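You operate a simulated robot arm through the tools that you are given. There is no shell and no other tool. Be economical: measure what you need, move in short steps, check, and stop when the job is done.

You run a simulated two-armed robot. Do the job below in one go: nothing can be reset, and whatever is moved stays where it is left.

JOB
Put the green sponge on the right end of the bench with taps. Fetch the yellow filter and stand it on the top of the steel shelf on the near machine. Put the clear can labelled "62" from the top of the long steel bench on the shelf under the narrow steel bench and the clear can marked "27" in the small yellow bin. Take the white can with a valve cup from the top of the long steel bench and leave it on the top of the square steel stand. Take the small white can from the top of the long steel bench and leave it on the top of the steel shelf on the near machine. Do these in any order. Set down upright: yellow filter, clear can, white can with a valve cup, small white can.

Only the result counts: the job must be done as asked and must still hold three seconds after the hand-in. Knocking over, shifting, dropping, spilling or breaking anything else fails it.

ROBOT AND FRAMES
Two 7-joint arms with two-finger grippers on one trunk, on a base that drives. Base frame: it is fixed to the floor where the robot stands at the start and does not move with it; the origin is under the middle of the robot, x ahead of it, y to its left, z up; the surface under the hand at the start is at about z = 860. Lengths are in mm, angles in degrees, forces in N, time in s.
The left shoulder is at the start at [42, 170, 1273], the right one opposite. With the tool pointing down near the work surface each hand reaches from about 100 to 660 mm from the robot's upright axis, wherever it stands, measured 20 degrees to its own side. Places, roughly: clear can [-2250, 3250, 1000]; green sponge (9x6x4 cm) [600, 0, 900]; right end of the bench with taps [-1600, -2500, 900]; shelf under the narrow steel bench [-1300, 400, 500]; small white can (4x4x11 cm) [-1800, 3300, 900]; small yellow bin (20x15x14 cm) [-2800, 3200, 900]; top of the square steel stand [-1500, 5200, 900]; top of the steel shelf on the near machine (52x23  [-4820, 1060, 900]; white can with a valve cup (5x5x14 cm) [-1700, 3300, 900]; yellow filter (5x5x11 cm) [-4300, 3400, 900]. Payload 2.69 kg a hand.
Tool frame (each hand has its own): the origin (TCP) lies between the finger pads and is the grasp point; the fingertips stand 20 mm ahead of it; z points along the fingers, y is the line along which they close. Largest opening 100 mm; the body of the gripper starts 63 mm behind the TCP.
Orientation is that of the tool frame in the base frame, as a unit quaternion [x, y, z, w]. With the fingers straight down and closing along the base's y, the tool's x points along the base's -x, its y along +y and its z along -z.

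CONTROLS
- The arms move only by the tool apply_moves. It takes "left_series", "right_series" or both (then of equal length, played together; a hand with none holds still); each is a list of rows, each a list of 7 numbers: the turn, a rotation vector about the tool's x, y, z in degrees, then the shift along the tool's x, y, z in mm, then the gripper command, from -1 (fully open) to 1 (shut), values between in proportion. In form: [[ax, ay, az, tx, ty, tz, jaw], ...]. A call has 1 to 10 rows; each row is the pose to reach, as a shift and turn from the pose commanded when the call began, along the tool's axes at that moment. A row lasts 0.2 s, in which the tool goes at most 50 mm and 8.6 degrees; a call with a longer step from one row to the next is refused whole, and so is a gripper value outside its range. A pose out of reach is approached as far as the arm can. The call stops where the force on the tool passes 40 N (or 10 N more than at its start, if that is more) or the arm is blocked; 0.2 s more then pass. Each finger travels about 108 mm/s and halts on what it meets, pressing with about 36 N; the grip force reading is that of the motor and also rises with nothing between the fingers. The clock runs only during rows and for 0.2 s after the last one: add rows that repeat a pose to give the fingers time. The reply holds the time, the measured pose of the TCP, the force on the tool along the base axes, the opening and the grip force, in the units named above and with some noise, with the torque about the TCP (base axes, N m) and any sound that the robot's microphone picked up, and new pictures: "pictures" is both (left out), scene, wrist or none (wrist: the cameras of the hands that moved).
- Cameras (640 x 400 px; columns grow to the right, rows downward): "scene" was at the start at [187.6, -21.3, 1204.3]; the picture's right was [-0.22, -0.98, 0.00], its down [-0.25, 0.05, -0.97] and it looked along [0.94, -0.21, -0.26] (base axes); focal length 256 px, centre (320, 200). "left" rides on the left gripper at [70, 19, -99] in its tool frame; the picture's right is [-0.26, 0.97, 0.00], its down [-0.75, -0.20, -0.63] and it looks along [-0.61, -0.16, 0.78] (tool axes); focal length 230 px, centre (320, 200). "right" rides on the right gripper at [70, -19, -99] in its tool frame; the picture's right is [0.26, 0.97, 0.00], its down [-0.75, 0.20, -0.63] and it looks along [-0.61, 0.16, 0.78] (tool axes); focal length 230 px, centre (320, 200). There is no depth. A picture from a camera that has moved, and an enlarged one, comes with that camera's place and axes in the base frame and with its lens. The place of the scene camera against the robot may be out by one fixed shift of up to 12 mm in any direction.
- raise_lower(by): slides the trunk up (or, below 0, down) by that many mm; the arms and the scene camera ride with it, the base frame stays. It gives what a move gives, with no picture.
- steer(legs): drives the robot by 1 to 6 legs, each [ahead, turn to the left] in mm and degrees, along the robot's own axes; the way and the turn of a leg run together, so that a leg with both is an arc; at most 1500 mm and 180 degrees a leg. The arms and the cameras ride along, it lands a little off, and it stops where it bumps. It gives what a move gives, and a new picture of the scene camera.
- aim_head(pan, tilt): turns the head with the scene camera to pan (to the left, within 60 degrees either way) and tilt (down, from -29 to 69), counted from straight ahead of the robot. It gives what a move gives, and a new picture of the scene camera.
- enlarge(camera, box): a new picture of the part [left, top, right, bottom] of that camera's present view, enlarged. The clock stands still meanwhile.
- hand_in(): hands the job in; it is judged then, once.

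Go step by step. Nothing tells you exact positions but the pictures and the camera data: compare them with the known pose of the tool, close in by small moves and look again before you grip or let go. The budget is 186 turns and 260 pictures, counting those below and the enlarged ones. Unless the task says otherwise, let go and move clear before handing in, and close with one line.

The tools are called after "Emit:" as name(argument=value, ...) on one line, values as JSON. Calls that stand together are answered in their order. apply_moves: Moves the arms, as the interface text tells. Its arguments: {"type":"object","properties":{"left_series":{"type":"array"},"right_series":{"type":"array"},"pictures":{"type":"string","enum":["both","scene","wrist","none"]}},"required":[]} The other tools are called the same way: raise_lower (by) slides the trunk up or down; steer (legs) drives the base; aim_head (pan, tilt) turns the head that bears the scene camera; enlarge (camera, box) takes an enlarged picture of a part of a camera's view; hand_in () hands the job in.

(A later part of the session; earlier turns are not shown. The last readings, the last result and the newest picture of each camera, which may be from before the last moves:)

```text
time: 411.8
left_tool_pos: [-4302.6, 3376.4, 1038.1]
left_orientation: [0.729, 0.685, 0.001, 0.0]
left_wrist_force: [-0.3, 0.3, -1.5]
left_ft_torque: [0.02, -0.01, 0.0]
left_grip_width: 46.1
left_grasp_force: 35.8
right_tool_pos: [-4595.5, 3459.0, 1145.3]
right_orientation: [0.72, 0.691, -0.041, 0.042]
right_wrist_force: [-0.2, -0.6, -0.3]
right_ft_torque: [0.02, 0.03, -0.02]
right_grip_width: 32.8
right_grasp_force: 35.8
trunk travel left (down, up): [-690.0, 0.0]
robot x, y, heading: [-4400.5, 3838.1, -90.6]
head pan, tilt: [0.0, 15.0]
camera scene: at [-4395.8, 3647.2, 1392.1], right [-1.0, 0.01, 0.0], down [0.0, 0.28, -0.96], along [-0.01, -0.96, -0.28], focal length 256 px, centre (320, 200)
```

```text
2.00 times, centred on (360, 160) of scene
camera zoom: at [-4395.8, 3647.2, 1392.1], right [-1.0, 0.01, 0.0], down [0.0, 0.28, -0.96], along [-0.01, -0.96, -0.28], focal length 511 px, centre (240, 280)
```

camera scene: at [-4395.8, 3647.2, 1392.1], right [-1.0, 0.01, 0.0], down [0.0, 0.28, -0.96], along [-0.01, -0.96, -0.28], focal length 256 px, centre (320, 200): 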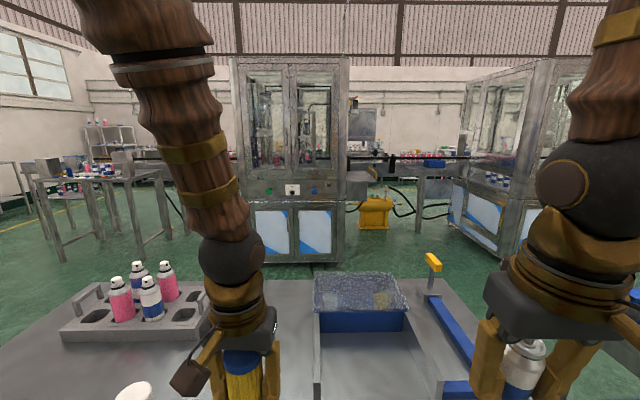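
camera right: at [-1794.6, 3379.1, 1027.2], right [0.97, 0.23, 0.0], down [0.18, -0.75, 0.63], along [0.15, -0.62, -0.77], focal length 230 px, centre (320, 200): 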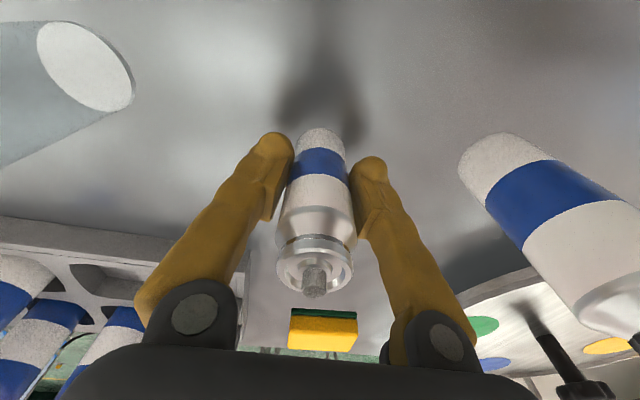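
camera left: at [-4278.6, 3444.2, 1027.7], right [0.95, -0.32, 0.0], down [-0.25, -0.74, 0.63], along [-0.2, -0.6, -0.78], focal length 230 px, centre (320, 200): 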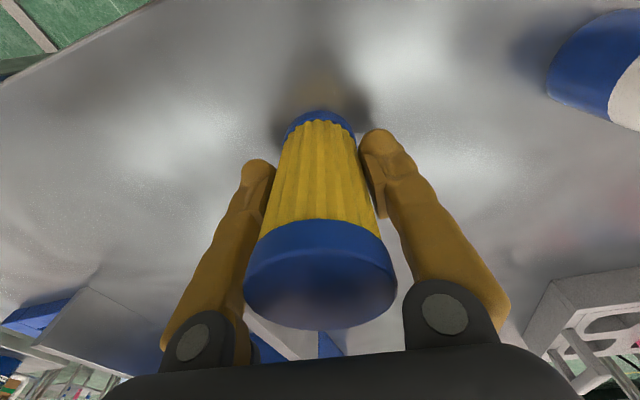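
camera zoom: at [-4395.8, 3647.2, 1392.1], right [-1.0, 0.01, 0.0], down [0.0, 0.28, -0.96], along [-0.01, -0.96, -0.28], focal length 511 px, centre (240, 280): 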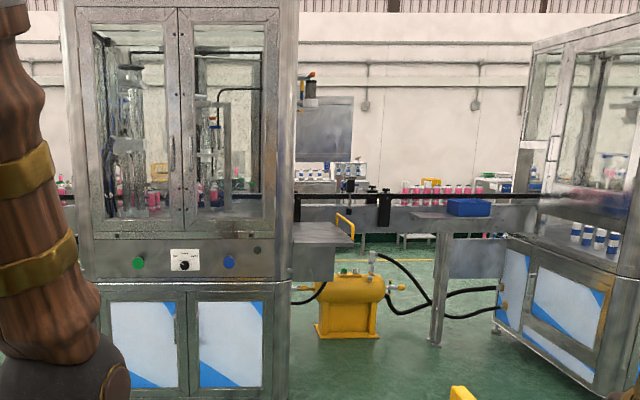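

The shelf is the plate on the right side of the machine at about [-4820, 1060]. I'll back off, extend the right arm, and route through the 680 mm gap between the tables at x of about -3310.

Emit:
steer(legs=[[-340, 0]])

Emit:
apply_moves(right_series=[[0, 0.8, 0, -10, 0, 3, 1], [0, 1.6, 0, -20, 0, 6, 1], [0, 2.4, 0, -30, 0, 9, 1], [0, 3.2, 0, -40, 0, 13, 1], [0, 4, 0, -50, 0, 17, 1], [0, 4.8, 0, -60, 0, 21, 1], [0, 5.6, 0, -72, 0, 25, 1], [0, 6.4, 0, -84, 0, 29, 1], [0, 6.4, 0, -92, 0, 33, 1]], pictures="none")

Emit:
steer(legs=[[0, 45], [0, 45], [1080, 0], [0, -45], [0, -45]])

```text
time: 414.0
left_tool_pos: [-4296.0, 3714.6, 1040.6]
left_orientation: [0.727, 0.686, 0.001, 0.0]
left_wrist_force: [-0.2, -0.2, -1.1]
left_ft_torque: [-0.02, -0.01, 0.0]
left_grip_width: 46.2
left_grasp_force: 36.2
right_tool_pos: [-4590.4, 3794.8, 1146.5]
right_orientation: [0.719, 0.692, -0.04, 0.041]
right_wrist_force: [0.9, 0.3, -0.8]
right_ft_torque: [-0.05, 0.01, 0.0]
right_grip_width: 32.6
right_grasp_force: 35.6
trunk travel left (down, up): [-690.0, 0.0]
robot x, y, heading: [-4394.9, 4167.5, -90.3]
head pan, tilt: [0.0, 15.0]
camera scene: at [-4391.3, 3983.6, 1392.3], right [-1.0, 0.01, 0.0], down [0.0, 0.28, -0.96], along [-0.01, -0.96, -0.28], focal length 256 px, centre (320, 200)
```

scene: 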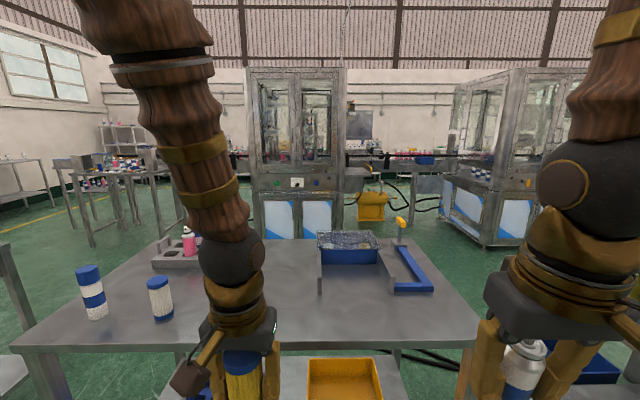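

```text
time: 416.0
left_tool_pos: [-4296.7, 3729.6, 1045.9]
left_orientation: [0.727, 0.686, -0.005, 0.007]
left_wrist_force: [-0.5, 1.0, -1.2]
left_ft_torque: [-0.01, -0.02, -0.04]
left_grip_width: 46.2
left_grasp_force: 35.9
right_tool_pos: [-4594.6, 3717.0, 1131.5]
right_orientation: [0.721, 0.693, -0.006, 0.008]
right_wrist_force: [0.3, 0.8, -0.9]
right_ft_torque: [0.01, -0.03, -0.02]
right_grip_width: 32.5
right_grasp_force: 36.0
trunk travel left (down, up): [-690.0, 0.0]
robot x, y, heading: [-4393.2, 4171.7, -90.7]
head pan, tilt: [0.0, 15.0]
```

```text
time: 421.6
left_tool_pos: [-3927.0, 4274.8, 1058.7]
left_orientation: [0.026, 0.999, 0.003, 0.021]
left_wrist_force: [0.1, -0.4, -0.5]
left_ft_torque: [0.01, 0.04, -0.01]
left_grip_width: 46.0
left_grasp_force: 36.1
right_tool_pos: [-3915.7, 3972.9, 1144.4]
right_orientation: [0.018, 1.0, 0.002, 0.025]
right_wrist_force: [1.0, 0.0, -1.8]
right_ft_torque: [-0.02, 0.07, 0.01]
right_grip_width: 32.5
right_grasp_force: 36.1
trunk travel left (down, up): [-690.0, 0.0]
robot x, y, heading: [-4337.9, 4161.5, 2.1]
head pan, tilt: [0.0, 15.0]
stopped in leg 3: the robot was blocked; the commanded pose is now the measured one
camera scene: at [-4141.7, 4166.3, 1391.8], right [0.04, -1.0, 0.0], down [-0.28, -0.01, -0.96], along [0.96, 0.04, -0.28], focal length 256 px, centre (320, 200)
```

scene: 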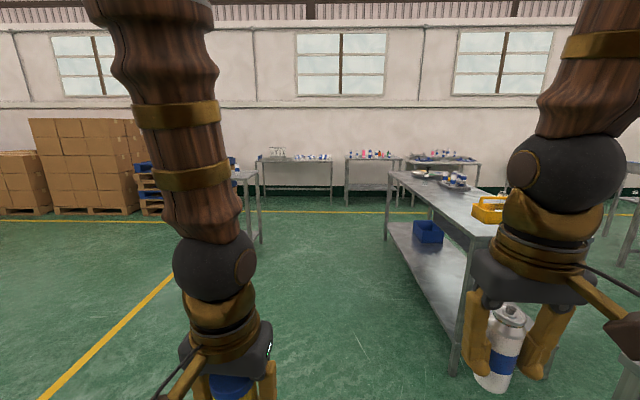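

That was just the rocking again. I'll continue.

Emit:
steer(legs=[[0, -2], [400, 0], [620, 0], [0, -45], [0, -45]])

```text
time: 431.8
left_tool_pos: [-3211.2, 3744.7, 1061.7]
left_orientation: [0.73, 0.683, -0.019, 0.016]
left_wrist_force: [0.1, 0.7, -1.2]
left_ft_torque: [-0.03, -0.01, 0.01]
left_grip_width: 45.7
left_grasp_force: 36.1
right_tool_pos: [-3514.7, 3747.4, 1146.6]
right_orientation: [0.732, 0.68, -0.017, 0.02]
right_wrist_force: [-1.1, 0.5, 0.0]
right_ft_torque: [-0.01, 0.02, 0.0]
right_grip_width: 32.7
right_grasp_force: 36.0
trunk travel left (down, up): [-690.0, 0.0]
robot x, y, heading: [-3299.7, 4158.7, -89.7]
head pan, tilt: [0.0, 15.0]
camera scene: at [-3295.6, 3972.9, 1392.3], right [-1.0, 0.0, 0.0], down [0.0, 0.28, -0.96], along [0.0, -0.96, -0.28], focal length 256 px, centre (320, 200)
```

scene: 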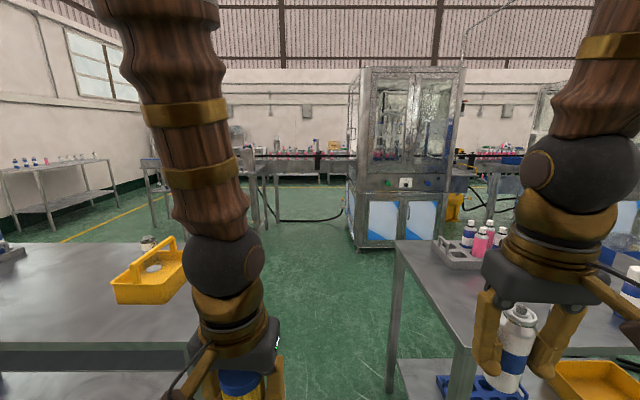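

The gap's centre is about x = -3322 and I'm at -3300. I'll correct slightly and then drive straight through.

Emit:
steer(legs=[[0, -3], [420, 0], [0, 2.7], [800, 0], [900, 0]])

```text
time: 443.4
left_tool_pos: [-3229.3, 1636.2, 1069.4]
left_orientation: [0.723, 0.69, -0.027, 0.019]
left_wrist_force: [0.1, 0.1, 0.0]
left_ft_torque: [-0.02, -0.01, 0.0]
left_grip_width: 45.6
left_grasp_force: 35.1
right_tool_pos: [-3536.9, 1645.7, 1153.0]
right_orientation: [0.732, 0.68, -0.023, 0.025]
right_wrist_force: [0.3, 0.1, -0.3]
right_ft_torque: [0.01, 0.0, 0.02]
right_grip_width: 32.5
right_grasp_force: 36.4
trunk travel left (down, up): [-690.0, 0.0]
robot x, y, heading: [-3323.6, 2039.6, -89.9]
head pan, tilt: [0.0, 15.0]
camera scene: at [-3317.1, 1852.9, 1392.2], right [-1.0, 0.0, 0.0], down [0.0, 0.28, -0.96], along [0.0, -0.96, -0.28], focal length 256 px, centre (320, 200)
```

scene: 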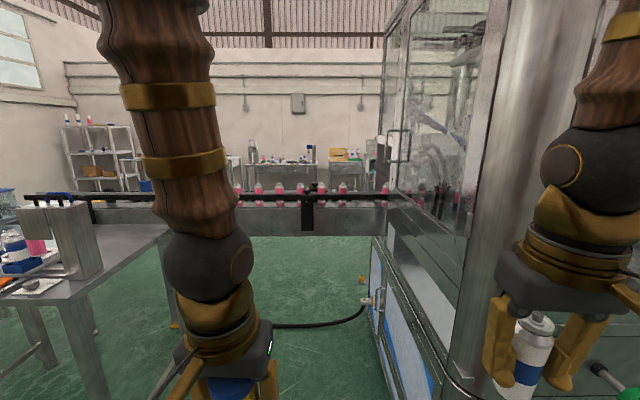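

I'm through. I'll back up a bit, extend both hands, and turn west to look at the floor in front of the machine.

Emit:
steer(legs=[[-120, 0]])

Emit:
apply_moves(left_series=[[0, 0.5, 0, -8, 0, 2, 1], [0, 1, 0, -16, 0, 4, 1], [0, 1.5, 0, -24, 0, 6, 1], [0, 2, 0, -32, 0, 8, 1], [0, 2.6, 0, -42, 0, 10, 1], [0, 3.2, 0, -52, 0, 12, 1], [0, 3.8, 0, -62, 0, 14, 1], [0, 3.8, 0, -70, 0, 16, 1]], right_series=[[0, 0.5, 0, -8, 0, 2, 1], [0, 1, 0, -16, 0, 4, 1], [0, 1.5, 0, -24, 0, 6, 1], [0, 2, 0, -32, 0, 8, 1], [0, 2.6, 0, -42, 0, 10, 1], [0, 3.2, 0, -52, 0, 12, 1], [0, 3.8, 0, -62, 0, 14, 1], [0, 3.8, 0, -70, 0, 16, 1]], pictures="none")

Emit:
steer(legs=[[0, -45], [0, -45]])

```text
time: 444.7
left_tool_pos: [-3226.2, 1772.7, 1076.3]
left_orientation: [0.716, 0.697, -0.034, 0.019]
left_wrist_force: [0.2, 0.7, 0.5]
left_ft_torque: [-0.01, -0.02, 0.03]
left_grip_width: 45.9
left_grasp_force: 36.3
right_tool_pos: [-3537.5, 1785.9, 1158.9]
right_orientation: [0.732, 0.68, -0.028, 0.032]
right_wrist_force: [-0.3, 0.4, 0.0]
right_ft_torque: [-0.05, -0.01, 0.0]
right_grip_width: 32.7
right_grasp_force: 36.0
trunk travel left (down, up): [-690.0, 0.0]
robot x, y, heading: [-3320.9, 2162.7, -90.0]
head pan, tilt: [0.0, 15.0]
camera scene: at [-3317.0, 1973.6, 1392.1], right [-1.0, 0.0, 0.0], down [0.0, 0.28, -0.96], along [0.0, -0.96, -0.28], focal length 256 px, centre (320, 200)
```

scene: 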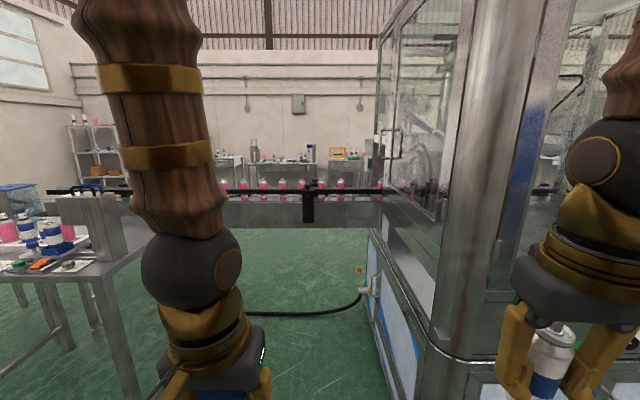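

```text
time: 446.5
left_tool_pos: [-3227.1, 1718.6, 1072.2]
left_orientation: [0.717, 0.697, -0.015, 0.002]
left_wrist_force: [-0.2, 0.1, -1.4]
left_ft_torque: [-0.01, 0.01, -0.02]
left_grip_width: 46.0
left_grasp_force: 35.8
right_tool_pos: [-3543.0, 1732.5, 1156.0]
right_orientation: [0.733, 0.68, -0.01, 0.013]
right_wrist_force: [-0.4, 0.7, -0.6]
right_ft_torque: [0.04, -0.01, 0.02]
right_grip_width: 32.6
right_grasp_force: 36.4
trunk travel left (down, up): [-690.0, 0.0]
robot x, y, heading: [-3322.2, 2164.2, -90.2]
head pan, tilt: [0.0, 15.0]
```

```text
time: 451.1
left_tool_pos: [-3765.7, 2068.2, 1072.8]
left_orientation: [1.0, -0.016, -0.013, -0.009]
left_wrist_force: [-0.4, 0.6, -1.3]
left_ft_torque: [0.02, 0.0, 0.01]
left_grip_width: 45.4
left_grasp_force: 36.4
right_tool_pos: [-3751.8, 2383.4, 1157.5]
right_orientation: [0.999, -0.039, -0.017, 0.002]
right_wrist_force: [0.3, 0.6, 0.2]
right_ft_torque: [-0.02, 0.01, -0.01]
right_grip_width: 32.6
right_grasp_force: 36.0
trunk travel left (down, up): [-690.0, 0.0]
robot x, y, heading: [-3322.0, 2147.4, 179.9]
head pan, tilt: [0.0, 15.0]
camera scene: at [-3504.0, 2149.9, 1392.2], right [0.0, 1.0, 0.0], down [0.28, 0.0, -0.96], along [-0.96, 0.0, -0.28], focal length 256 px, centre (320, 200)
```

scene: 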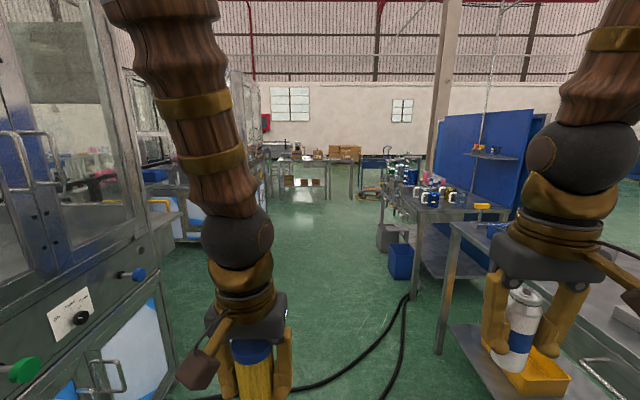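

The machine front is on the left and the shelf plate beyond its corner. A black cable crosses the floor, so I'll look down at it.

Emit:
aim_head(pan=10, tilt=38)

Emit:
enlarge(camera="scene", box=[90, 0, 330, 150])

```text
time: 452.0
left_tool_pos: [-3750.3, 2065.5, 1079.8]
left_orientation: [1.0, -0.014, -0.021, -0.01]
left_wrist_force: [0.0, 0.2, -0.7]
left_ft_torque: [0.0, 0.03, -0.01]
left_grip_width: 45.7
left_grasp_force: 35.7
right_tool_pos: [-3732.9, 2382.9, 1164.3]
right_orientation: [0.999, -0.039, -0.026, 0.003]
right_wrist_force: [-0.9, -0.1, 0.3]
right_ft_torque: [0.05, -0.01, 0.0]
right_grip_width: 32.6
right_grasp_force: 36.1
trunk travel left (down, up): [-690.0, 0.0]
robot x, y, heading: [-3324.2, 2151.2, 179.9]
head pan, tilt: [10.0, 38.0]
camera scene: at [-3495.1, 2134.2, 1355.9], right [-0.17, 0.99, 0.0], down [0.62, 0.11, -0.78], along [-0.77, -0.13, -0.63], focal length 256 px, centre (320, 200)
```

scene: 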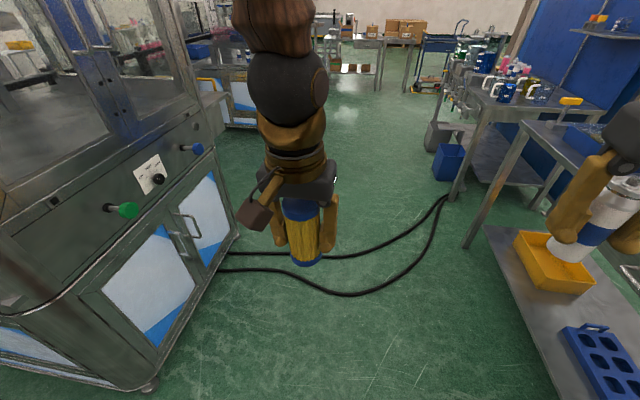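

```text
2.67 times, centred on (210, 75) of scene
camera zoom: at [-3495.1, 2134.2, 1355.9], right [-0.17, 0.99, 0.0], down [0.62, 0.11, -0.78], along [-0.77, -0.13, -0.63], focal length 682 px, centre (613, 533)
```

zoom: 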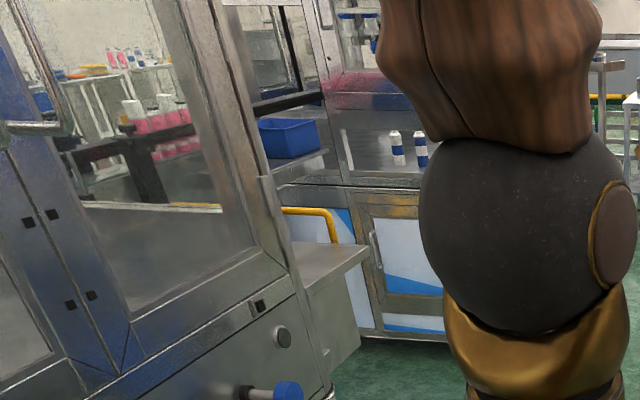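

The shelf top spans roughly x -4950..-4690 and y 810..1330. I'll try driving west over the flat cables to about [-4850, 1900], watching for a bump.

Emit:
steer(legs=[[0, 9], [700, 0]])

Emit:
steer(legs=[[420, 0]])

```text
time: 456.5
left_tool_pos: [-4425.7, 1896.0, 1079.8]
left_orientation: [0.998, 0.063, -0.021, -0.008]
left_wrist_force: [-0.2, -1.0, -0.6]
left_ft_torque: [0.0, 0.02, 0.02]
left_grip_width: 45.4
left_grasp_force: 36.1
right_tool_pos: [-4458.1, 2210.4, 1163.8]
right_orientation: [0.999, 0.039, -0.025, 0.005]
right_wrist_force: [-0.3, -0.3, 0.1]
right_ft_torque: [0.0, -0.03, -0.02]
right_grip_width: 32.8
right_grasp_force: 36.2
trunk travel left (down, up): [-690.0, 0.0]
robot x, y, heading: [-4013.7, 2045.2, -171.2]
head pan, tilt: [10.0, 38.0]
camera scene: at [-4184.5, 2000.5, 1355.7], right [-0.32, 0.95, 0.0], down [0.6, 0.2, -0.78], along [-0.74, -0.25, -0.63], focal length 256 px, centre (320, 200)
```

scene: 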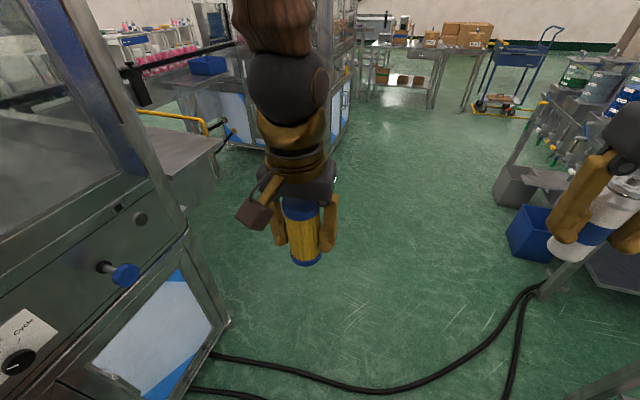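

```text
time: 459.0
left_tool_pos: [-4825.7, 1830.8, 1087.9]
left_orientation: [0.997, 0.071, -0.029, -0.011]
left_wrist_force: [-0.2, -1.4, -0.8]
left_ft_torque: [-0.03, -0.03, -0.01]
left_grip_width: 45.2
left_grasp_force: 36.3
right_tool_pos: [-4855.2, 2149.2, 1170.1]
right_orientation: [0.999, 0.041, -0.032, 0.007]
right_wrist_force: [-1.4, 0.2, -0.1]
right_ft_torque: [0.0, -0.05, -0.02]
right_grip_width: 32.8
right_grasp_force: 36.0
trunk travel left (down, up): [-690.0, 0.0]
robot x, y, heading: [-4431.3, 1976.5, -171.0]
head pan, tilt: [10.0, 38.0]
camera scene: at [-4598.7, 1936.2, 1355.7], right [-0.32, 0.95, 0.0], down [0.6, 0.2, -0.78], along [-0.73, -0.25, -0.63], focal length 256 px, centre (320, 200)
```

scene: 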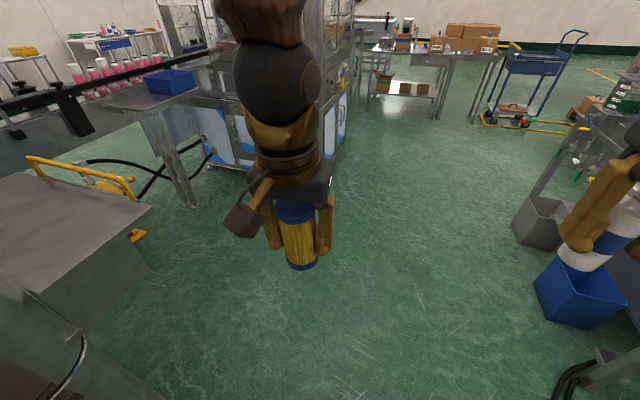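

The cables are no obstacle, and the shelf plate is clear: its front edge is at y of about 1322, x -4944..-4672. I'll extend the hands a little and go to stand in front of it.

Emit:
apply_moves(left_series=[[0, 0.5, 0, -8, 0, 2, 1], [0, 1, 0, -16, 0, 4, 1], [0, 1.5, 0, -24, 0, 6, 1], [0, 2, 0, -32, 0, 8, 1], [0, 2.6, 0, -42, 0, 10, 1], [0, 3.2, 0, -52, 0, 12, 1], [0, 3.4, 0, -60, 0, 14, 1]], right_series=[[0, 0.5, 0, -8, 0, 2, 1], [0, 1, 0, -16, 0, 4, 1], [0, 1.5, 0, -24, 0, 6, 1], [0, 2, 0, -32, 0, 8, 1], [0, 2.6, 0, -42, 0, 10, 1], [0, 3.2, 0, -52, 0, 12, 1], [0, 3.6, 0, -62, 0, 14, 1]], pictures="none")

Emit:
steer(legs=[[0, 7], [445, 0], [0, 37], [0, 37]])

```text
time: 460.6
left_tool_pos: [-4869.5, 1824.9, 1084.4]
left_orientation: [0.997, 0.07, -0.008, -0.011]
left_wrist_force: [-0.1, -0.3, -1.1]
left_ft_torque: [0.0, 0.02, 0.01]
left_grip_width: 45.3
left_grasp_force: 36.3
right_tool_pos: [-4899.7, 2144.4, 1166.6]
right_orientation: [0.999, 0.04, -0.008, 0.005]
right_wrist_force: [-0.6, -0.5, 0.4]
right_ft_torque: [-0.02, -0.04, 0.0]
right_grip_width: 32.5
right_grasp_force: 36.2
trunk travel left (down, up): [-690.0, 0.0]
robot x, y, heading: [-4431.0, 1980.4, -171.0]
head pan, tilt: [10.0, 38.0]
```

```text
time: 467.5
left_tool_pos: [-4769.0, 1401.9, 1084.3]
left_orientation: [0.711, 0.703, -0.014, -0.003]
left_wrist_force: [-0.1, -0.3, -0.9]
left_ft_torque: [0.0, -0.02, 0.03]
left_grip_width: 45.2
left_grasp_force: 36.2
right_tool_pos: [-5091.5, 1420.0, 1166.9]
right_orientation: [0.732, 0.682, -0.003, 0.011]
right_wrist_force: [-0.3, -0.3, -0.5]
right_ft_torque: [-0.01, -0.02, 0.01]
right_grip_width: 32.5
right_grasp_force: 35.4
trunk travel left (down, up): [-690.0, 0.0]
robot x, y, heading: [-4867.2, 1858.1, -89.9]
head pan, tilt: [10.0, 38.0]
camera scene: at [-4845.3, 1679.8, 1355.8], right [-0.98, -0.18, 0.0], down [-0.11, 0.62, -0.78], along [0.14, -0.77, -0.63], focal length 256 px, centre (320, 200)
```

scene: 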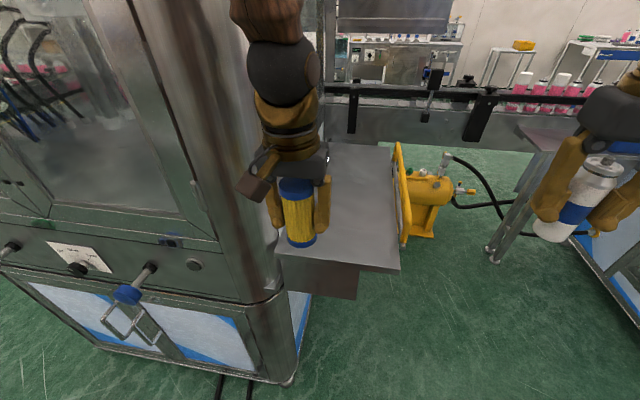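

I'm facing the shelf. I'll shift the left hand 30 mm away from the machine wall and drive forward 175 mm.

Emit:
apply_moves(left_series=[[0, 0, 0, 0, -6, 0, 1], [0, 0.4, 0, 0, -14, 0, 1], [0, 0.8, 0, 0, -22, 0, 1], [0, 1, 0, 0, -30, 0, 1], [0, 1, 0, 0, -30, 0, 1]], pictures="none")

Emit:
steer(legs=[[175, 0]])

Emit:
apply_moves(left_series=[[0, 0, 0, 0, 0, 0, 1], [0, 0, 0, 0, 0, 0, 1], [0, 0, 0, 0, 0, 0, 1], [0, 0, 0, 0, 0, 0, 1], [0, 0, 0, 0, 0, 0, 1], [0, 0, 0, 0, 0, 0, 1], [0, 0, 0, 0, 0, 0, 1], [0, 0, 0, 0, 0, 0, 1]], pictures="both")

```text
time: 468.7
left_tool_pos: [-4795.3, 1416.7, 1093.1]
left_orientation: [0.706, 0.708, -0.015, -0.006]
left_wrist_force: [-0.1, 0.8, -1.1]
left_ft_torque: [-0.02, -0.01, 0.0]
left_grip_width: 45.1
left_grasp_force: 35.3
right_tool_pos: [-5091.6, 1438.5, 1173.8]
right_orientation: [0.732, 0.681, -0.008, 0.017]
right_wrist_force: [0.3, -0.4, 0.2]
right_ft_torque: [-0.03, -0.01, 0.02]
right_grip_width: 32.5
right_grasp_force: 35.8
trunk travel left (down, up): [-690.0, 0.0]
robot x, y, heading: [-4864.1, 1860.4, -89.8]
head pan, tilt: [10.0, 38.0]
```

```text
time: 470.2
left_tool_pos: [-4793.5, 1243.3, 1093.7]
left_orientation: [0.706, 0.708, -0.014, -0.005]
left_wrist_force: [-0.2, -0.4, -1.1]
left_ft_torque: [0.01, 0.04, 0.03]
left_grip_width: 45.2
left_grasp_force: 35.7
right_tool_pos: [-5090.1, 1263.4, 1174.6]
right_orientation: [0.731, 0.682, -0.009, 0.017]
right_wrist_force: [0.2, 0.1, -0.9]
right_ft_torque: [0.03, -0.01, 0.02]
right_grip_width: 32.7
right_grasp_force: 36.1
trunk travel left (down, up): [-690.0, 0.0]
robot x, y, heading: [-4862.6, 1679.2, -89.8]
head pan, tilt: [10.0, 38.0]
camera scene: at [-4844.6, 1504.4, 1355.8], right [-0.98, -0.18, 0.0], down [-0.11, 0.62, -0.78], along [0.14, -0.76, -0.63], focal length 256 px, centre (320, 200)
```

scene: 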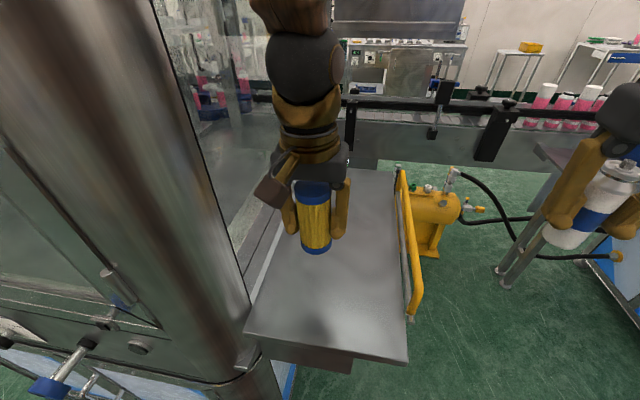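

```text
time: 472.0
left_tool_pos: [-4792.4, 1257.4, 1102.0]
left_orientation: [0.7, 0.714, -0.023, -0.003]
left_wrist_force: [0.0, -0.8, -0.5]
left_ft_torque: [-0.01, 0.03, 0.02]
left_grip_width: 45.1
left_grasp_force: 35.6
right_tool_pos: [-5089.4, 1281.1, 1180.6]
right_orientation: [0.731, 0.681, -0.015, 0.021]
right_wrist_force: [-0.5, 0.6, -1.1]
right_ft_torque: [-0.02, 0.02, -0.01]
right_grip_width: 32.6
right_grasp_force: 36.2
trunk travel left (down, up): [-690.0, 0.0]
robot x, y, heading: [-4868.9, 1682.0, -89.9]
head pan, tilt: [10.0, 38.0]
camera scene: at [-4844.8, 1504.3, 1355.8], right [-0.98, -0.18, 0.0], down [-0.11, 0.62, -0.78], along [0.14, -0.76, -0.63], focal length 256 px, centre (320, 200)
camera left: at [-4769.3, 1327.7, 1197.8], right [0.97, -0.24, -0.03], down [-0.16, -0.74, 0.66], along [-0.18, -0.63, -0.75], focal length 230 px, centre (320, 200)
```

scene: 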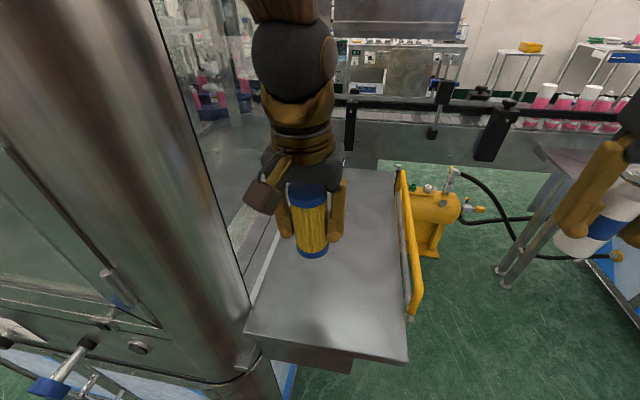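
left: 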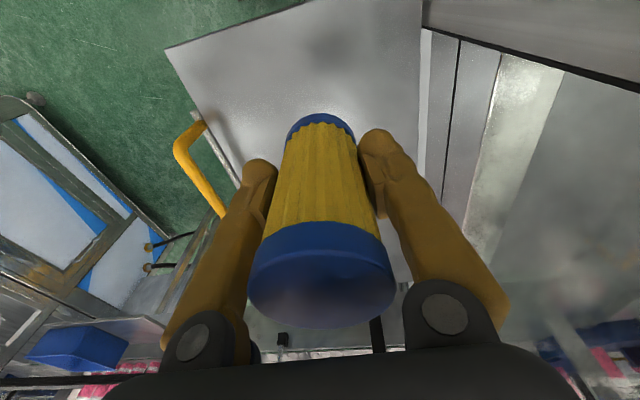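

The shelf is clear and the filter is above it, 80 mm inside the front. I'll straighten slightly and lower by trunk.

Emit:
apply_moves(left_series=[[-0.7, 0.5, 0, 0, 0, 0, 1], [-1.4, 1, 0, 0, 0, 0, 1], [-2.1, 1.6, 0, 0, 0, 0, 1], [-2.1, 1.6, 0, 0, 0, 0, 1]], pictures="none")

Emit:
raise_lower(by=-135)

Emit:
raise_lower(by=-10)

```text
time: 473.0
left_tool_pos: [-4787.1, 1250.7, 1104.7]
left_orientation: [0.69, 0.724, -0.007, -0.005]
left_wrist_force: [-0.5, 0.1, -2.1]
left_ft_torque: [-0.01, -0.01, -0.02]
left_grip_width: 45.3
left_grasp_force: 35.4
right_tool_pos: [-5090.5, 1281.2, 1180.9]
right_orientation: [0.731, 0.682, -0.015, 0.022]
right_wrist_force: [0.8, 0.4, -0.4]
right_ft_torque: [0.0, -0.04, 0.03]
right_grip_width: 32.7
right_grasp_force: 36.1
trunk travel left (down, up): [-690.0, 0.0]
robot x, y, heading: [-4864.6, 1684.9, -89.9]
head pan, tilt: [10.0, 38.0]
```

```text
time: 474.6
left_tool_pos: [-4786.1, 1252.4, 968.7]
left_orientation: [0.692, 0.722, -0.004, -0.004]
left_wrist_force: [-0.2, 0.2, 0.0]
left_ft_torque: [0.01, 0.01, 0.0]
left_grip_width: 44.9
left_grasp_force: 35.7
right_tool_pos: [-5089.7, 1280.2, 1045.5]
right_orientation: [0.732, 0.681, -0.014, 0.022]
right_wrist_force: [0.1, -0.7, -1.0]
right_ft_torque: [0.0, 0.0, 0.0]
right_grip_width: 32.5
right_grasp_force: 36.2
trunk travel left (down, up): [-555.0, 135.0]
robot x, y, heading: [-4868.1, 1684.9, -89.7]
head pan, tilt: [10.0, 38.0]
```

```text
time: 475.2
left_tool_pos: [-4787.0, 1252.2, 956.9]
left_orientation: [0.691, 0.723, -0.004, -0.005]
left_wrist_force: [0.7, 0.6, -1.0]
left_ft_torque: [-0.03, -0.01, 0.0]
left_grip_width: 45.0
left_grasp_force: 35.8
right_tool_pos: [-5089.6, 1281.1, 1035.7]
right_orientation: [0.731, 0.682, -0.014, 0.021]
right_wrist_force: [-0.5, 0.4, -0.6]
right_ft_torque: [0.0, 0.0, 0.02]
right_grip_width: 32.8
right_grasp_force: 35.8
trunk travel left (down, up): [-545.0, 145.0]
robot x, y, heading: [-4866.8, 1682.3, -90.1]
head pan, tilt: [10.0, 38.0]
```

No contact yet, so I'll continue in small steps.

Emit:
raise_lower(by=-8)

Emit:
raise_lower(by=-8)

Emit:
enlarge(camera="scene", box=[200, 150, 440, 300])

```text
time: 475.8
left_tool_pos: [-4786.5, 1252.1, 950.2]
left_orientation: [0.692, 0.722, -0.003, -0.005]
left_wrist_force: [-0.2, 0.8, 4.8]
left_ft_torque: [0.05, -0.07, 0.0]
left_grip_width: 45.0
left_grasp_force: 36.0
right_tool_pos: [-5090.3, 1281.6, 1027.0]
right_orientation: [0.731, 0.682, -0.015, 0.022]
right_wrist_force: [-0.3, -0.6, 0.1]
right_ft_torque: [0.04, 0.01, -0.01]
right_grip_width: 32.6
right_grasp_force: 35.7
trunk travel left (down, up): [-537.0, 153.0]
robot x, y, heading: [-4867.1, 1686.6, -89.6]
head pan, tilt: [10.0, 38.0]
```

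```text
time: 476.3
left_tool_pos: [-4787.3, 1253.7, 942.9]
left_orientation: [0.692, 0.722, -0.006, -0.004]
left_wrist_force: [-0.9, 1.6, 21.9]
left_ft_torque: [-0.24, -0.02, 0.02]
left_grip_width: 45.1
left_grasp_force: 36.4
right_tool_pos: [-5092.5, 1281.9, 1020.1]
right_orientation: [0.731, 0.682, -0.015, 0.023]
right_wrist_force: [-0.4, 0.4, -1.0]
right_ft_torque: [-0.01, 0.0, 0.01]
right_grip_width: 32.9
right_grasp_force: 36.2
trunk travel left (down, up): [-529.0, 161.0]
robot x, y, heading: [-4867.9, 1687.3, -89.9]
head pan, tilt: [10.0, 38.0]
```

```text
2.67 times, centred on (320, 225) of scene
camera zoom: at [-4845.2, 1508.6, 1195.0], right [-0.98, -0.18, 0.0], down [-0.11, 0.62, -0.78], along [0.14, -0.77, -0.63], focal length 682 px, centre (320, 133)
```

zoom: 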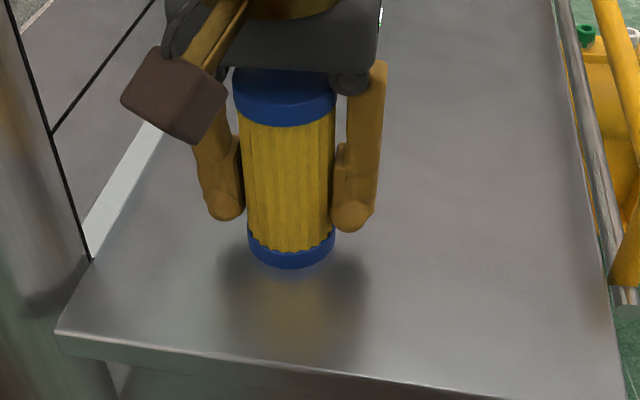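

The filter is standing on the shelf. I'll release and rise.

Emit:
apply_moves(left_series=[[0, 0, 0, 0, 0, 0, 0.05], [0, 0, 0, 0, 0, 0, -0.1], [0, 0, 0, 0, 0, 0, -0.4], [0, 0, 0, 0, 0, 0, -0.6], [0, 0, 0, 0, 0, 0, -0.6]], pictures="none")

Emit:
raise_lower(by=155)

Emit:
enlarge(camera="scene", box=[0, 0, 640, 400])

```text
time: 477.5
left_tool_pos: [-4786.4, 1253.7, 941.4]
left_orientation: [0.692, 0.722, -0.004, -0.005]
left_wrist_force: [0.7, 0.3, 0.0]
left_ft_torque: [0.03, 0.01, -0.02]
left_grip_width: 79.9
left_grasp_force: 0.2
right_tool_pos: [-5090.4, 1282.0, 1021.5]
right_orientation: [0.73, 0.682, -0.015, 0.022]
right_wrist_force: [0.2, -0.5, -0.4]
right_ft_torque: [0.03, -0.01, -0.01]
right_grip_width: 32.4
right_grasp_force: 36.0
trunk travel left (down, up): [-529.0, 161.0]
robot x, y, heading: [-4866.0, 1683.6, -89.8]
head pan, tilt: [10.0, 38.0]
```

```text
time: 479.3
left_tool_pos: [-4786.8, 1252.7, 1097.3]
left_orientation: [0.691, 0.723, -0.004, -0.006]
left_wrist_force: [-0.1, -0.5, 0.3]
left_ft_torque: [-0.04, -0.01, 0.01]
left_grip_width: 80.3
left_grasp_force: 0.0
right_tool_pos: [-5090.7, 1281.8, 1174.1]
right_orientation: [0.731, 0.682, -0.014, 0.022]
right_wrist_force: [0.3, -0.2, -0.2]
right_ft_torque: [0.0, 0.02, -0.05]
right_grip_width: 32.3
right_grasp_force: 35.9
trunk travel left (down, up): [-684.0, 6.0]
robot x, y, heading: [-4865.4, 1683.0, -89.8]
head pan, tilt: [10.0, 38.0]
```

```text
1.00 times, centred on (320, 200) of scene (not enlarged: the box is as wide or as high as the picture)
camera zoom: at [-4844.8, 1504.2, 1349.7], right [-0.98, -0.18, 0.0], down [-0.11, 0.62, -0.78], along [0.14, -0.76, -0.63], focal length 256 px, centre (320, 200)
```

zoom: 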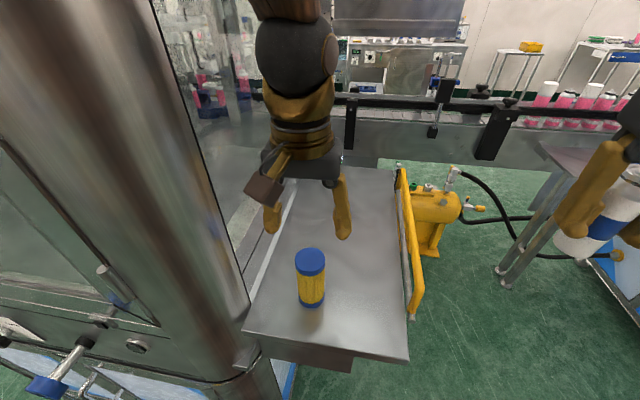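

The filter stands well. Now the small can: I'll pull the left hand back out of the way and bring the right hand inward to about x = -4890.

Emit:
apply_moves(left_series=[[0, 0, 0, 15, 0, -5, -0.6], [0, 0, 0, 35, 0, -10, -0.6], [0, 0, 0, 55, 0, -15, -0.6], [0, 0, 0, 75, 0, -20, -0.6], [0, 0, 0, 95, 0, -25, -0.6], [0, 0, 0, 110, 0, -30, -0.6], [0, 0, 0, 110, 0, -30, -0.6], [0, 0, 0, 110, 0, -30, -0.6], [0, 0, 0, 110, 0, -30, -0.6], [0, 0, 0, 110, 0, -30, -0.6]], right_series=[[0, 0.3, 0, 0, 5, 0, 1], [0, 0.6, 0, -1, 20, 0, 1], [0, 0.9, 0, -1, 40, 0, 1], [0, 1.2, 0, -2, 60, 0, 1], [0, 1.5, 0, -3, 80, 0, 1], [0, 1.8, 0, -4, 100, 0, 1], [0, 2.1, 0, -5, 125, 0, 1], [0, 2.4, 0, -6, 150, 0, 1], [0, 2.7, 0, -6, 175, 0, 1], [0, 2.9, 0, -6, 200, 0, 1]], pictures="both")

```text
time: 481.7
left_tool_pos: [-4785.2, 1420.7, 1101.9]
left_orientation: [0.661, 0.747, 0.027, -0.066]
left_wrist_force: [0.0, -0.4, -0.8]
left_ft_torque: [-0.04, -0.06, -0.02]
left_grip_width: 80.2
left_grasp_force: 0.0
right_tool_pos: [-4906.7, 1266.4, 1198.9]
right_orientation: [0.759, 0.65, 0.025, 0.033]
right_wrist_force: [0.3, 0.4, -0.1]
right_ft_torque: [-0.03, -0.02, 0.02]
right_grip_width: 32.8
right_grasp_force: 36.2
trunk travel left (down, up): [-684.0, 6.0]
robot x, y, heading: [-4863.3, 1682.4, -89.8]
head pan, tilt: [10.0, 38.0]
stopped in row 10 (left hand): the arm was blocked; the commanded pose is now the measured one
camera scene: at [-4845.0, 1506.6, 1350.1], right [-0.98, -0.18, 0.0], down [-0.11, 0.62, -0.78], along [0.14, -0.77, -0.63], focal length 256 px, centre (320, 200)
camera right: at [-4923.2, 1339.9, 1293.6], right [0.99, 0.11, 0.08], down [0.03, -0.76, 0.65], along [0.13, -0.64, -0.76], focal length 230 px, centre (320, 200)
camera left: at [-4767.8, 1476.5, 1209.6], right [0.99, -0.13, -0.08], down [-0.07, -0.84, 0.53], along [-0.14, -0.52, -0.84], focal length 230 px, centre (320, 200)
```

scene: 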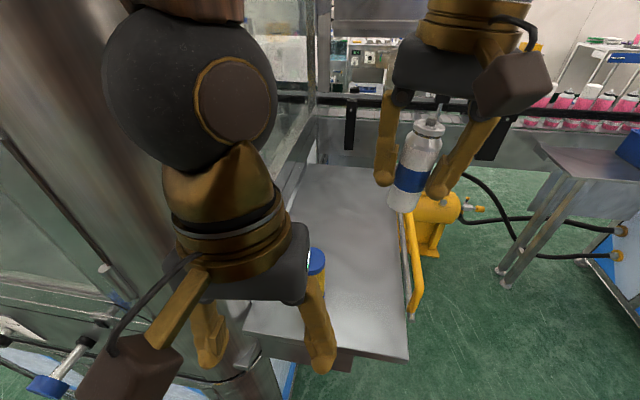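
right: 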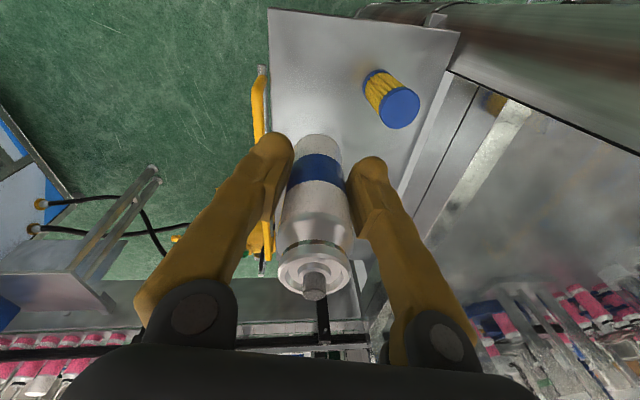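
left: 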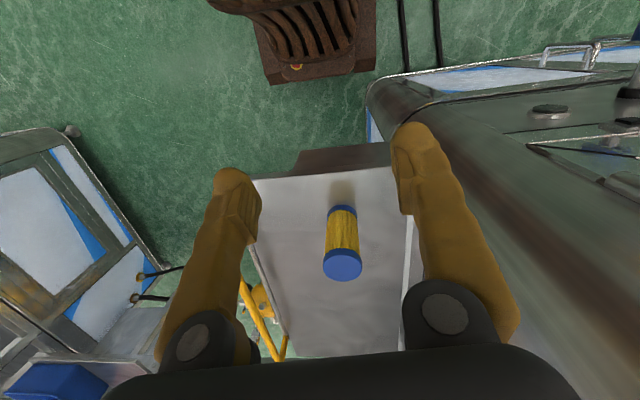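

Good position. I'll straighten the can and shift it slightly to x of about -4888.

Emit:
apply_moves(right_series=[[1, 0, 0, -1, 4, 0, 1], [2, 0, 0, -2, 8, 0, 1], [3, 0, 0, -3, 12, 0, 1], [4, 0.3, 0, -4, 16, 0, 1], [4.7, 0.3, 0, -5, 19, 0, 1], [4.7, 0.3, 0, -5, 19, 0, 1], [4.7, 0.3, 0, -5, 19, 0, 1]], pictures="none")

Emit:
raise_lower(by=-160)

Emit:
enlarge(camera="scene", box=[0, 0, 640, 400])

```text
time: 483.5
left_tool_pos: [-4783.6, 1435.8, 1108.8]
left_orientation: [0.649, 0.757, 0.017, -0.071]
left_wrist_force: [0.3, 1.4, -0.3]
left_ft_torque: [-0.04, 0.0, -0.03]
left_grip_width: 80.0
left_grasp_force: 0.0
right_tool_pos: [-4895.9, 1261.9, 1224.0]
right_orientation: [0.778, 0.627, 0.015, 0.031]
right_wrist_force: [-0.4, 0.7, -1.0]
right_ft_torque: [-0.03, 0.03, 0.03]
right_grip_width: 32.4
right_grasp_force: 36.5
trunk travel left (down, up): [-684.0, 6.0]
robot x, y, heading: [-4865.9, 1687.0, -89.9]
head pan, tilt: [10.0, 38.0]
stopped in row 7 (right hand): the arm was blocked; the commanded pose is now the measured one
```

```text
time: 485.4
left_tool_pos: [-4790.5, 1428.0, 951.8]
left_orientation: [0.652, 0.754, 0.01, -0.071]
left_wrist_force: [-0.2, 0.6, 0.5]
left_ft_torque: [-0.01, 0.0, 0.0]
left_grip_width: 80.2
left_grasp_force: 0.0
right_tool_pos: [-4896.8, 1260.5, 1061.9]
right_orientation: [0.779, 0.626, 0.017, 0.03]
right_wrist_force: [0.1, 0.0, -0.1]
right_ft_torque: [-0.02, 0.0, 0.04]
right_grip_width: 32.6
right_grasp_force: 35.9
trunk travel left (down, up): [-524.0, 166.0]
robot x, y, heading: [-4865.8, 1686.9, -89.7]
head pan, tilt: [10.0, 38.0]
```

```text
1.00 times, centred on (320, 200) of scene (not enlarged: the box is as wide or as high as the picture)
camera zoom: at [-4844.7, 1507.1, 1189.9], right [-0.98, -0.18, 0.0], down [-0.11, 0.62, -0.78], along [0.14, -0.76, -0.63], focal length 256 px, centre (320, 200)
```

zoom: 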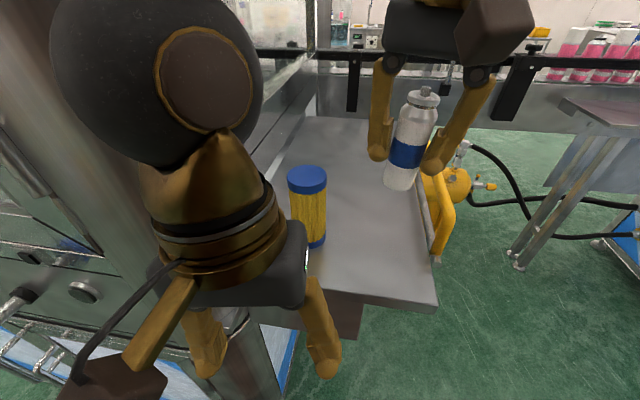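

The arms are slightly in contact, leaving the can tilted about 4°. I'll move the left hand 60 mm away to the left while correcting the right hand's tilt.

Emit:
apply_moves(left_series=[[0, 0, 0, 0, 10, 0, -0.6], [0, 0, 0, 0, 22, 0, -0.6], [0, 0, 0, 0, 34, 0, -0.6], [0, 0, 0, 0, 46, 0, -0.6], [0, 0, 0, 0, 60, 0, -0.6], [0, 0, 0, 0, 60, 0, -0.6], [0, 0, 0, 0, 60, 0, -0.6], [0, 0, 0, 0, 60, 0, -0.6]], right_series=[[0, 0, 0, 0, 0, 0, 1], [0, 0, 0, 0, 0, 0, 1], [0, 0, 0, 0, 0, 0, 1], [0.8, 0.1, 0, 0, 2, 0, 1], [1.6, 0.2, 0, 0, 4, 0, 1], [2.4, 0.4, 0, 0, 6, 0, 1], [3.2, 0.5, 0, 0, 6, 0, 1], [3.6, 0.6, 0, 0, 6, 0, 1]], pictures="none")

```text
time: 487.2
left_tool_pos: [-4730.0, 1436.7, 948.0]
left_orientation: [0.663, 0.746, 0.015, -0.06]
left_wrist_force: [0.6, -0.8, -0.1]
left_ft_torque: [0.02, -0.01, 0.04]
left_grip_width: 79.8
left_grasp_force: 0.1
right_tool_pos: [-4896.2, 1248.9, 1073.6]
right_orientation: [0.791, 0.612, 0.017, 0.018]
right_wrist_force: [-0.1, 0.4, -0.6]
right_ft_torque: [0.03, 0.03, 0.0]
right_grip_width: 32.7
right_grasp_force: 36.1
trunk travel left (down, up): [-524.0, 166.0]
robot x, y, heading: [-4867.9, 1681.2, -89.8]
head pan, tilt: [10.0, 38.0]
```

Better, at under 3°. I'll lower to the shelf.

Emit:
raise_lower(by=-112)

Emit:
raise_lower(by=-8)

Emit:
enlarge(camera="scene", box=[200, 60, 520, 260])

```text
time: 488.6
left_tool_pos: [-4730.6, 1437.7, 834.8]
left_orientation: [0.662, 0.747, 0.015, -0.06]
left_wrist_force: [-0.7, -1.1, -0.1]
left_ft_torque: [0.0, -0.02, 0.0]
left_grip_width: 80.2
left_grasp_force: 0.1
right_tool_pos: [-4896.4, 1247.5, 964.2]
right_orientation: [0.791, 0.612, 0.017, 0.021]
right_wrist_force: [0.8, 0.3, -1.0]
right_ft_torque: [-0.01, 0.0, -0.01]
right_grip_width: 32.7
right_grasp_force: 36.0
trunk travel left (down, up): [-412.0, 278.0]
robot x, y, heading: [-4869.3, 1681.5, -90.1]
head pan, tilt: [10.0, 38.0]
```

```text
time: 489.2
left_tool_pos: [-4728.8, 1436.3, 827.0]
left_orientation: [0.662, 0.747, 0.014, -0.06]
left_wrist_force: [0.6, 0.0, -0.7]
left_ft_torque: [0.01, 0.02, 0.0]
left_grip_width: 79.7
left_grasp_force: 0.1
right_tool_pos: [-4896.0, 1249.0, 955.5]
right_orientation: [0.79, 0.612, 0.016, 0.02]
right_wrist_force: [-0.1, -0.4, -0.6]
right_ft_torque: [0.01, -0.02, 0.03]
right_grip_width: 32.7
right_grasp_force: 35.7
trunk travel left (down, up): [-404.0, 286.0]
robot x, y, heading: [-4869.1, 1684.1, -89.9]
head pan, tilt: [10.0, 38.0]
```

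```text
2.00 times, centred on (360, 160) of scene
camera zoom: at [-4845.4, 1509.6, 1069.8], right [-0.98, -0.18, 0.0], down [-0.11, 0.62, -0.78], along [0.14, -0.77, -0.63], focal length 511 px, centre (240, 280)
```

zoom: 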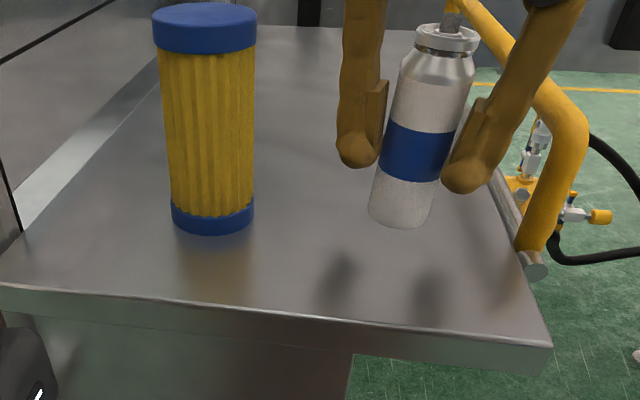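

The apparent lean is mostly perspective, with a real tilt of about 3°. I'll continue lowering gently to contact.

Emit:
raise_lower(by=-6)

Emit:
raise_lower(by=-5)

```text
time: 489.7
left_tool_pos: [-4730.2, 1438.3, 820.6]
left_orientation: [0.663, 0.746, 0.014, -0.06]
left_wrist_force: [-0.1, -0.5, -0.1]
left_ft_torque: [0.0, -0.02, 0.01]
left_grip_width: 80.1
left_grasp_force: 0.1
right_tool_pos: [-4896.3, 1247.6, 950.6]
right_orientation: [0.791, 0.612, 0.016, 0.022]
right_wrist_force: [2.9, -0.5, 22.0]
right_ft_torque: [-0.11, 0.15, 0.02]
right_grip_width: 32.7
right_grasp_force: 35.8
trunk travel left (down, up): [-398.0, 292.0]
robot x, y, heading: [-4865.3, 1681.4, -89.7]
head pan, tilt: [10.0, 38.0]
```

```text
time: 490.2
left_tool_pos: [-4731.0, 1439.2, 816.2]
left_orientation: [0.663, 0.746, 0.014, -0.06]
left_wrist_force: [0.0, -0.4, 0.3]
left_ft_torque: [-0.01, 0.02, 0.03]
left_grip_width: 79.7
left_grasp_force: 0.1
right_tool_pos: [-4895.8, 1247.3, 945.3]
right_orientation: [0.79, 0.612, 0.014, 0.023]
right_wrist_force: [5.9, -4.4, 32.3]
right_ft_torque: [-0.37, -0.07, 0.04]
right_grip_width: 32.4
right_grasp_force: 35.5
trunk travel left (down, up): [-393.0, 297.0]
robot x, y, heading: [-4867.8, 1684.6, -89.8]
head pan, tilt: [10.0, 38.0]
```

In contact with a firm press, so I'll open slowly.

Emit:
apply_moves(right_series=[[0, 0, 0, 0, 0, 0, 0.3], [0, 0, 0, 0, 0, 0, 0.25], [0, 0, 0, 0, 0, 0, 0.2], [0, 0, 0, 0, 0, 0, 0.1], [0, 0, 0, 0, 0, 0, 0], [0, 0, 0, 0, 0, 0, -0.15], [0, 0, 0, 0, 0, 0, -0.25], [0, 0, 0, 0, 0, 0, -0.25]], pictures="wrist")

```text
time: 492.1
left_tool_pos: [-4730.7, 1437.1, 816.1]
left_orientation: [0.662, 0.747, 0.015, -0.061]
left_wrist_force: [-0.1, -1.2, -0.5]
left_ft_torque: [-0.03, 0.04, 0.0]
left_grip_width: 79.9
left_grasp_force: 0.0
right_tool_pos: [-4896.3, 1247.5, 944.7]
right_orientation: [0.79, 0.613, 0.017, 0.019]
right_wrist_force: [0.7, -0.7, 0.4]
right_ft_torque: [-0.02, -0.01, 0.03]
right_grip_width: 62.4
right_grasp_force: 0.1
trunk travel left (down, up): [-393.0, 297.0]
robot x, y, heading: [-4865.0, 1689.1, -89.9]
head pan, tilt: [10.0, 38.0]
camera right: at [-4902.5, 1321.2, 1040.8], right [1.0, 0.01, 0.05], down [-0.03, -0.77, 0.64], along [0.04, -0.64, -0.77], focal length 230 px, centre (320, 200)
```

right: 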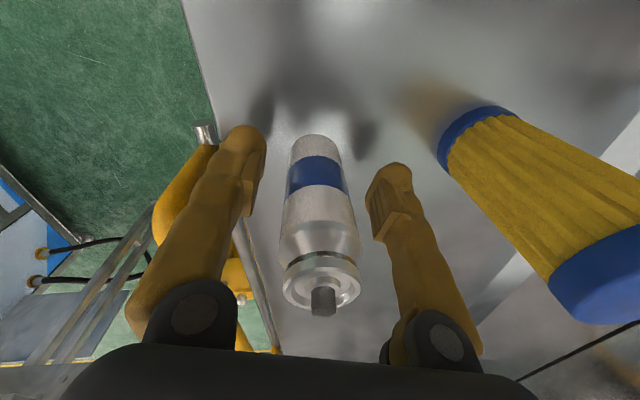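

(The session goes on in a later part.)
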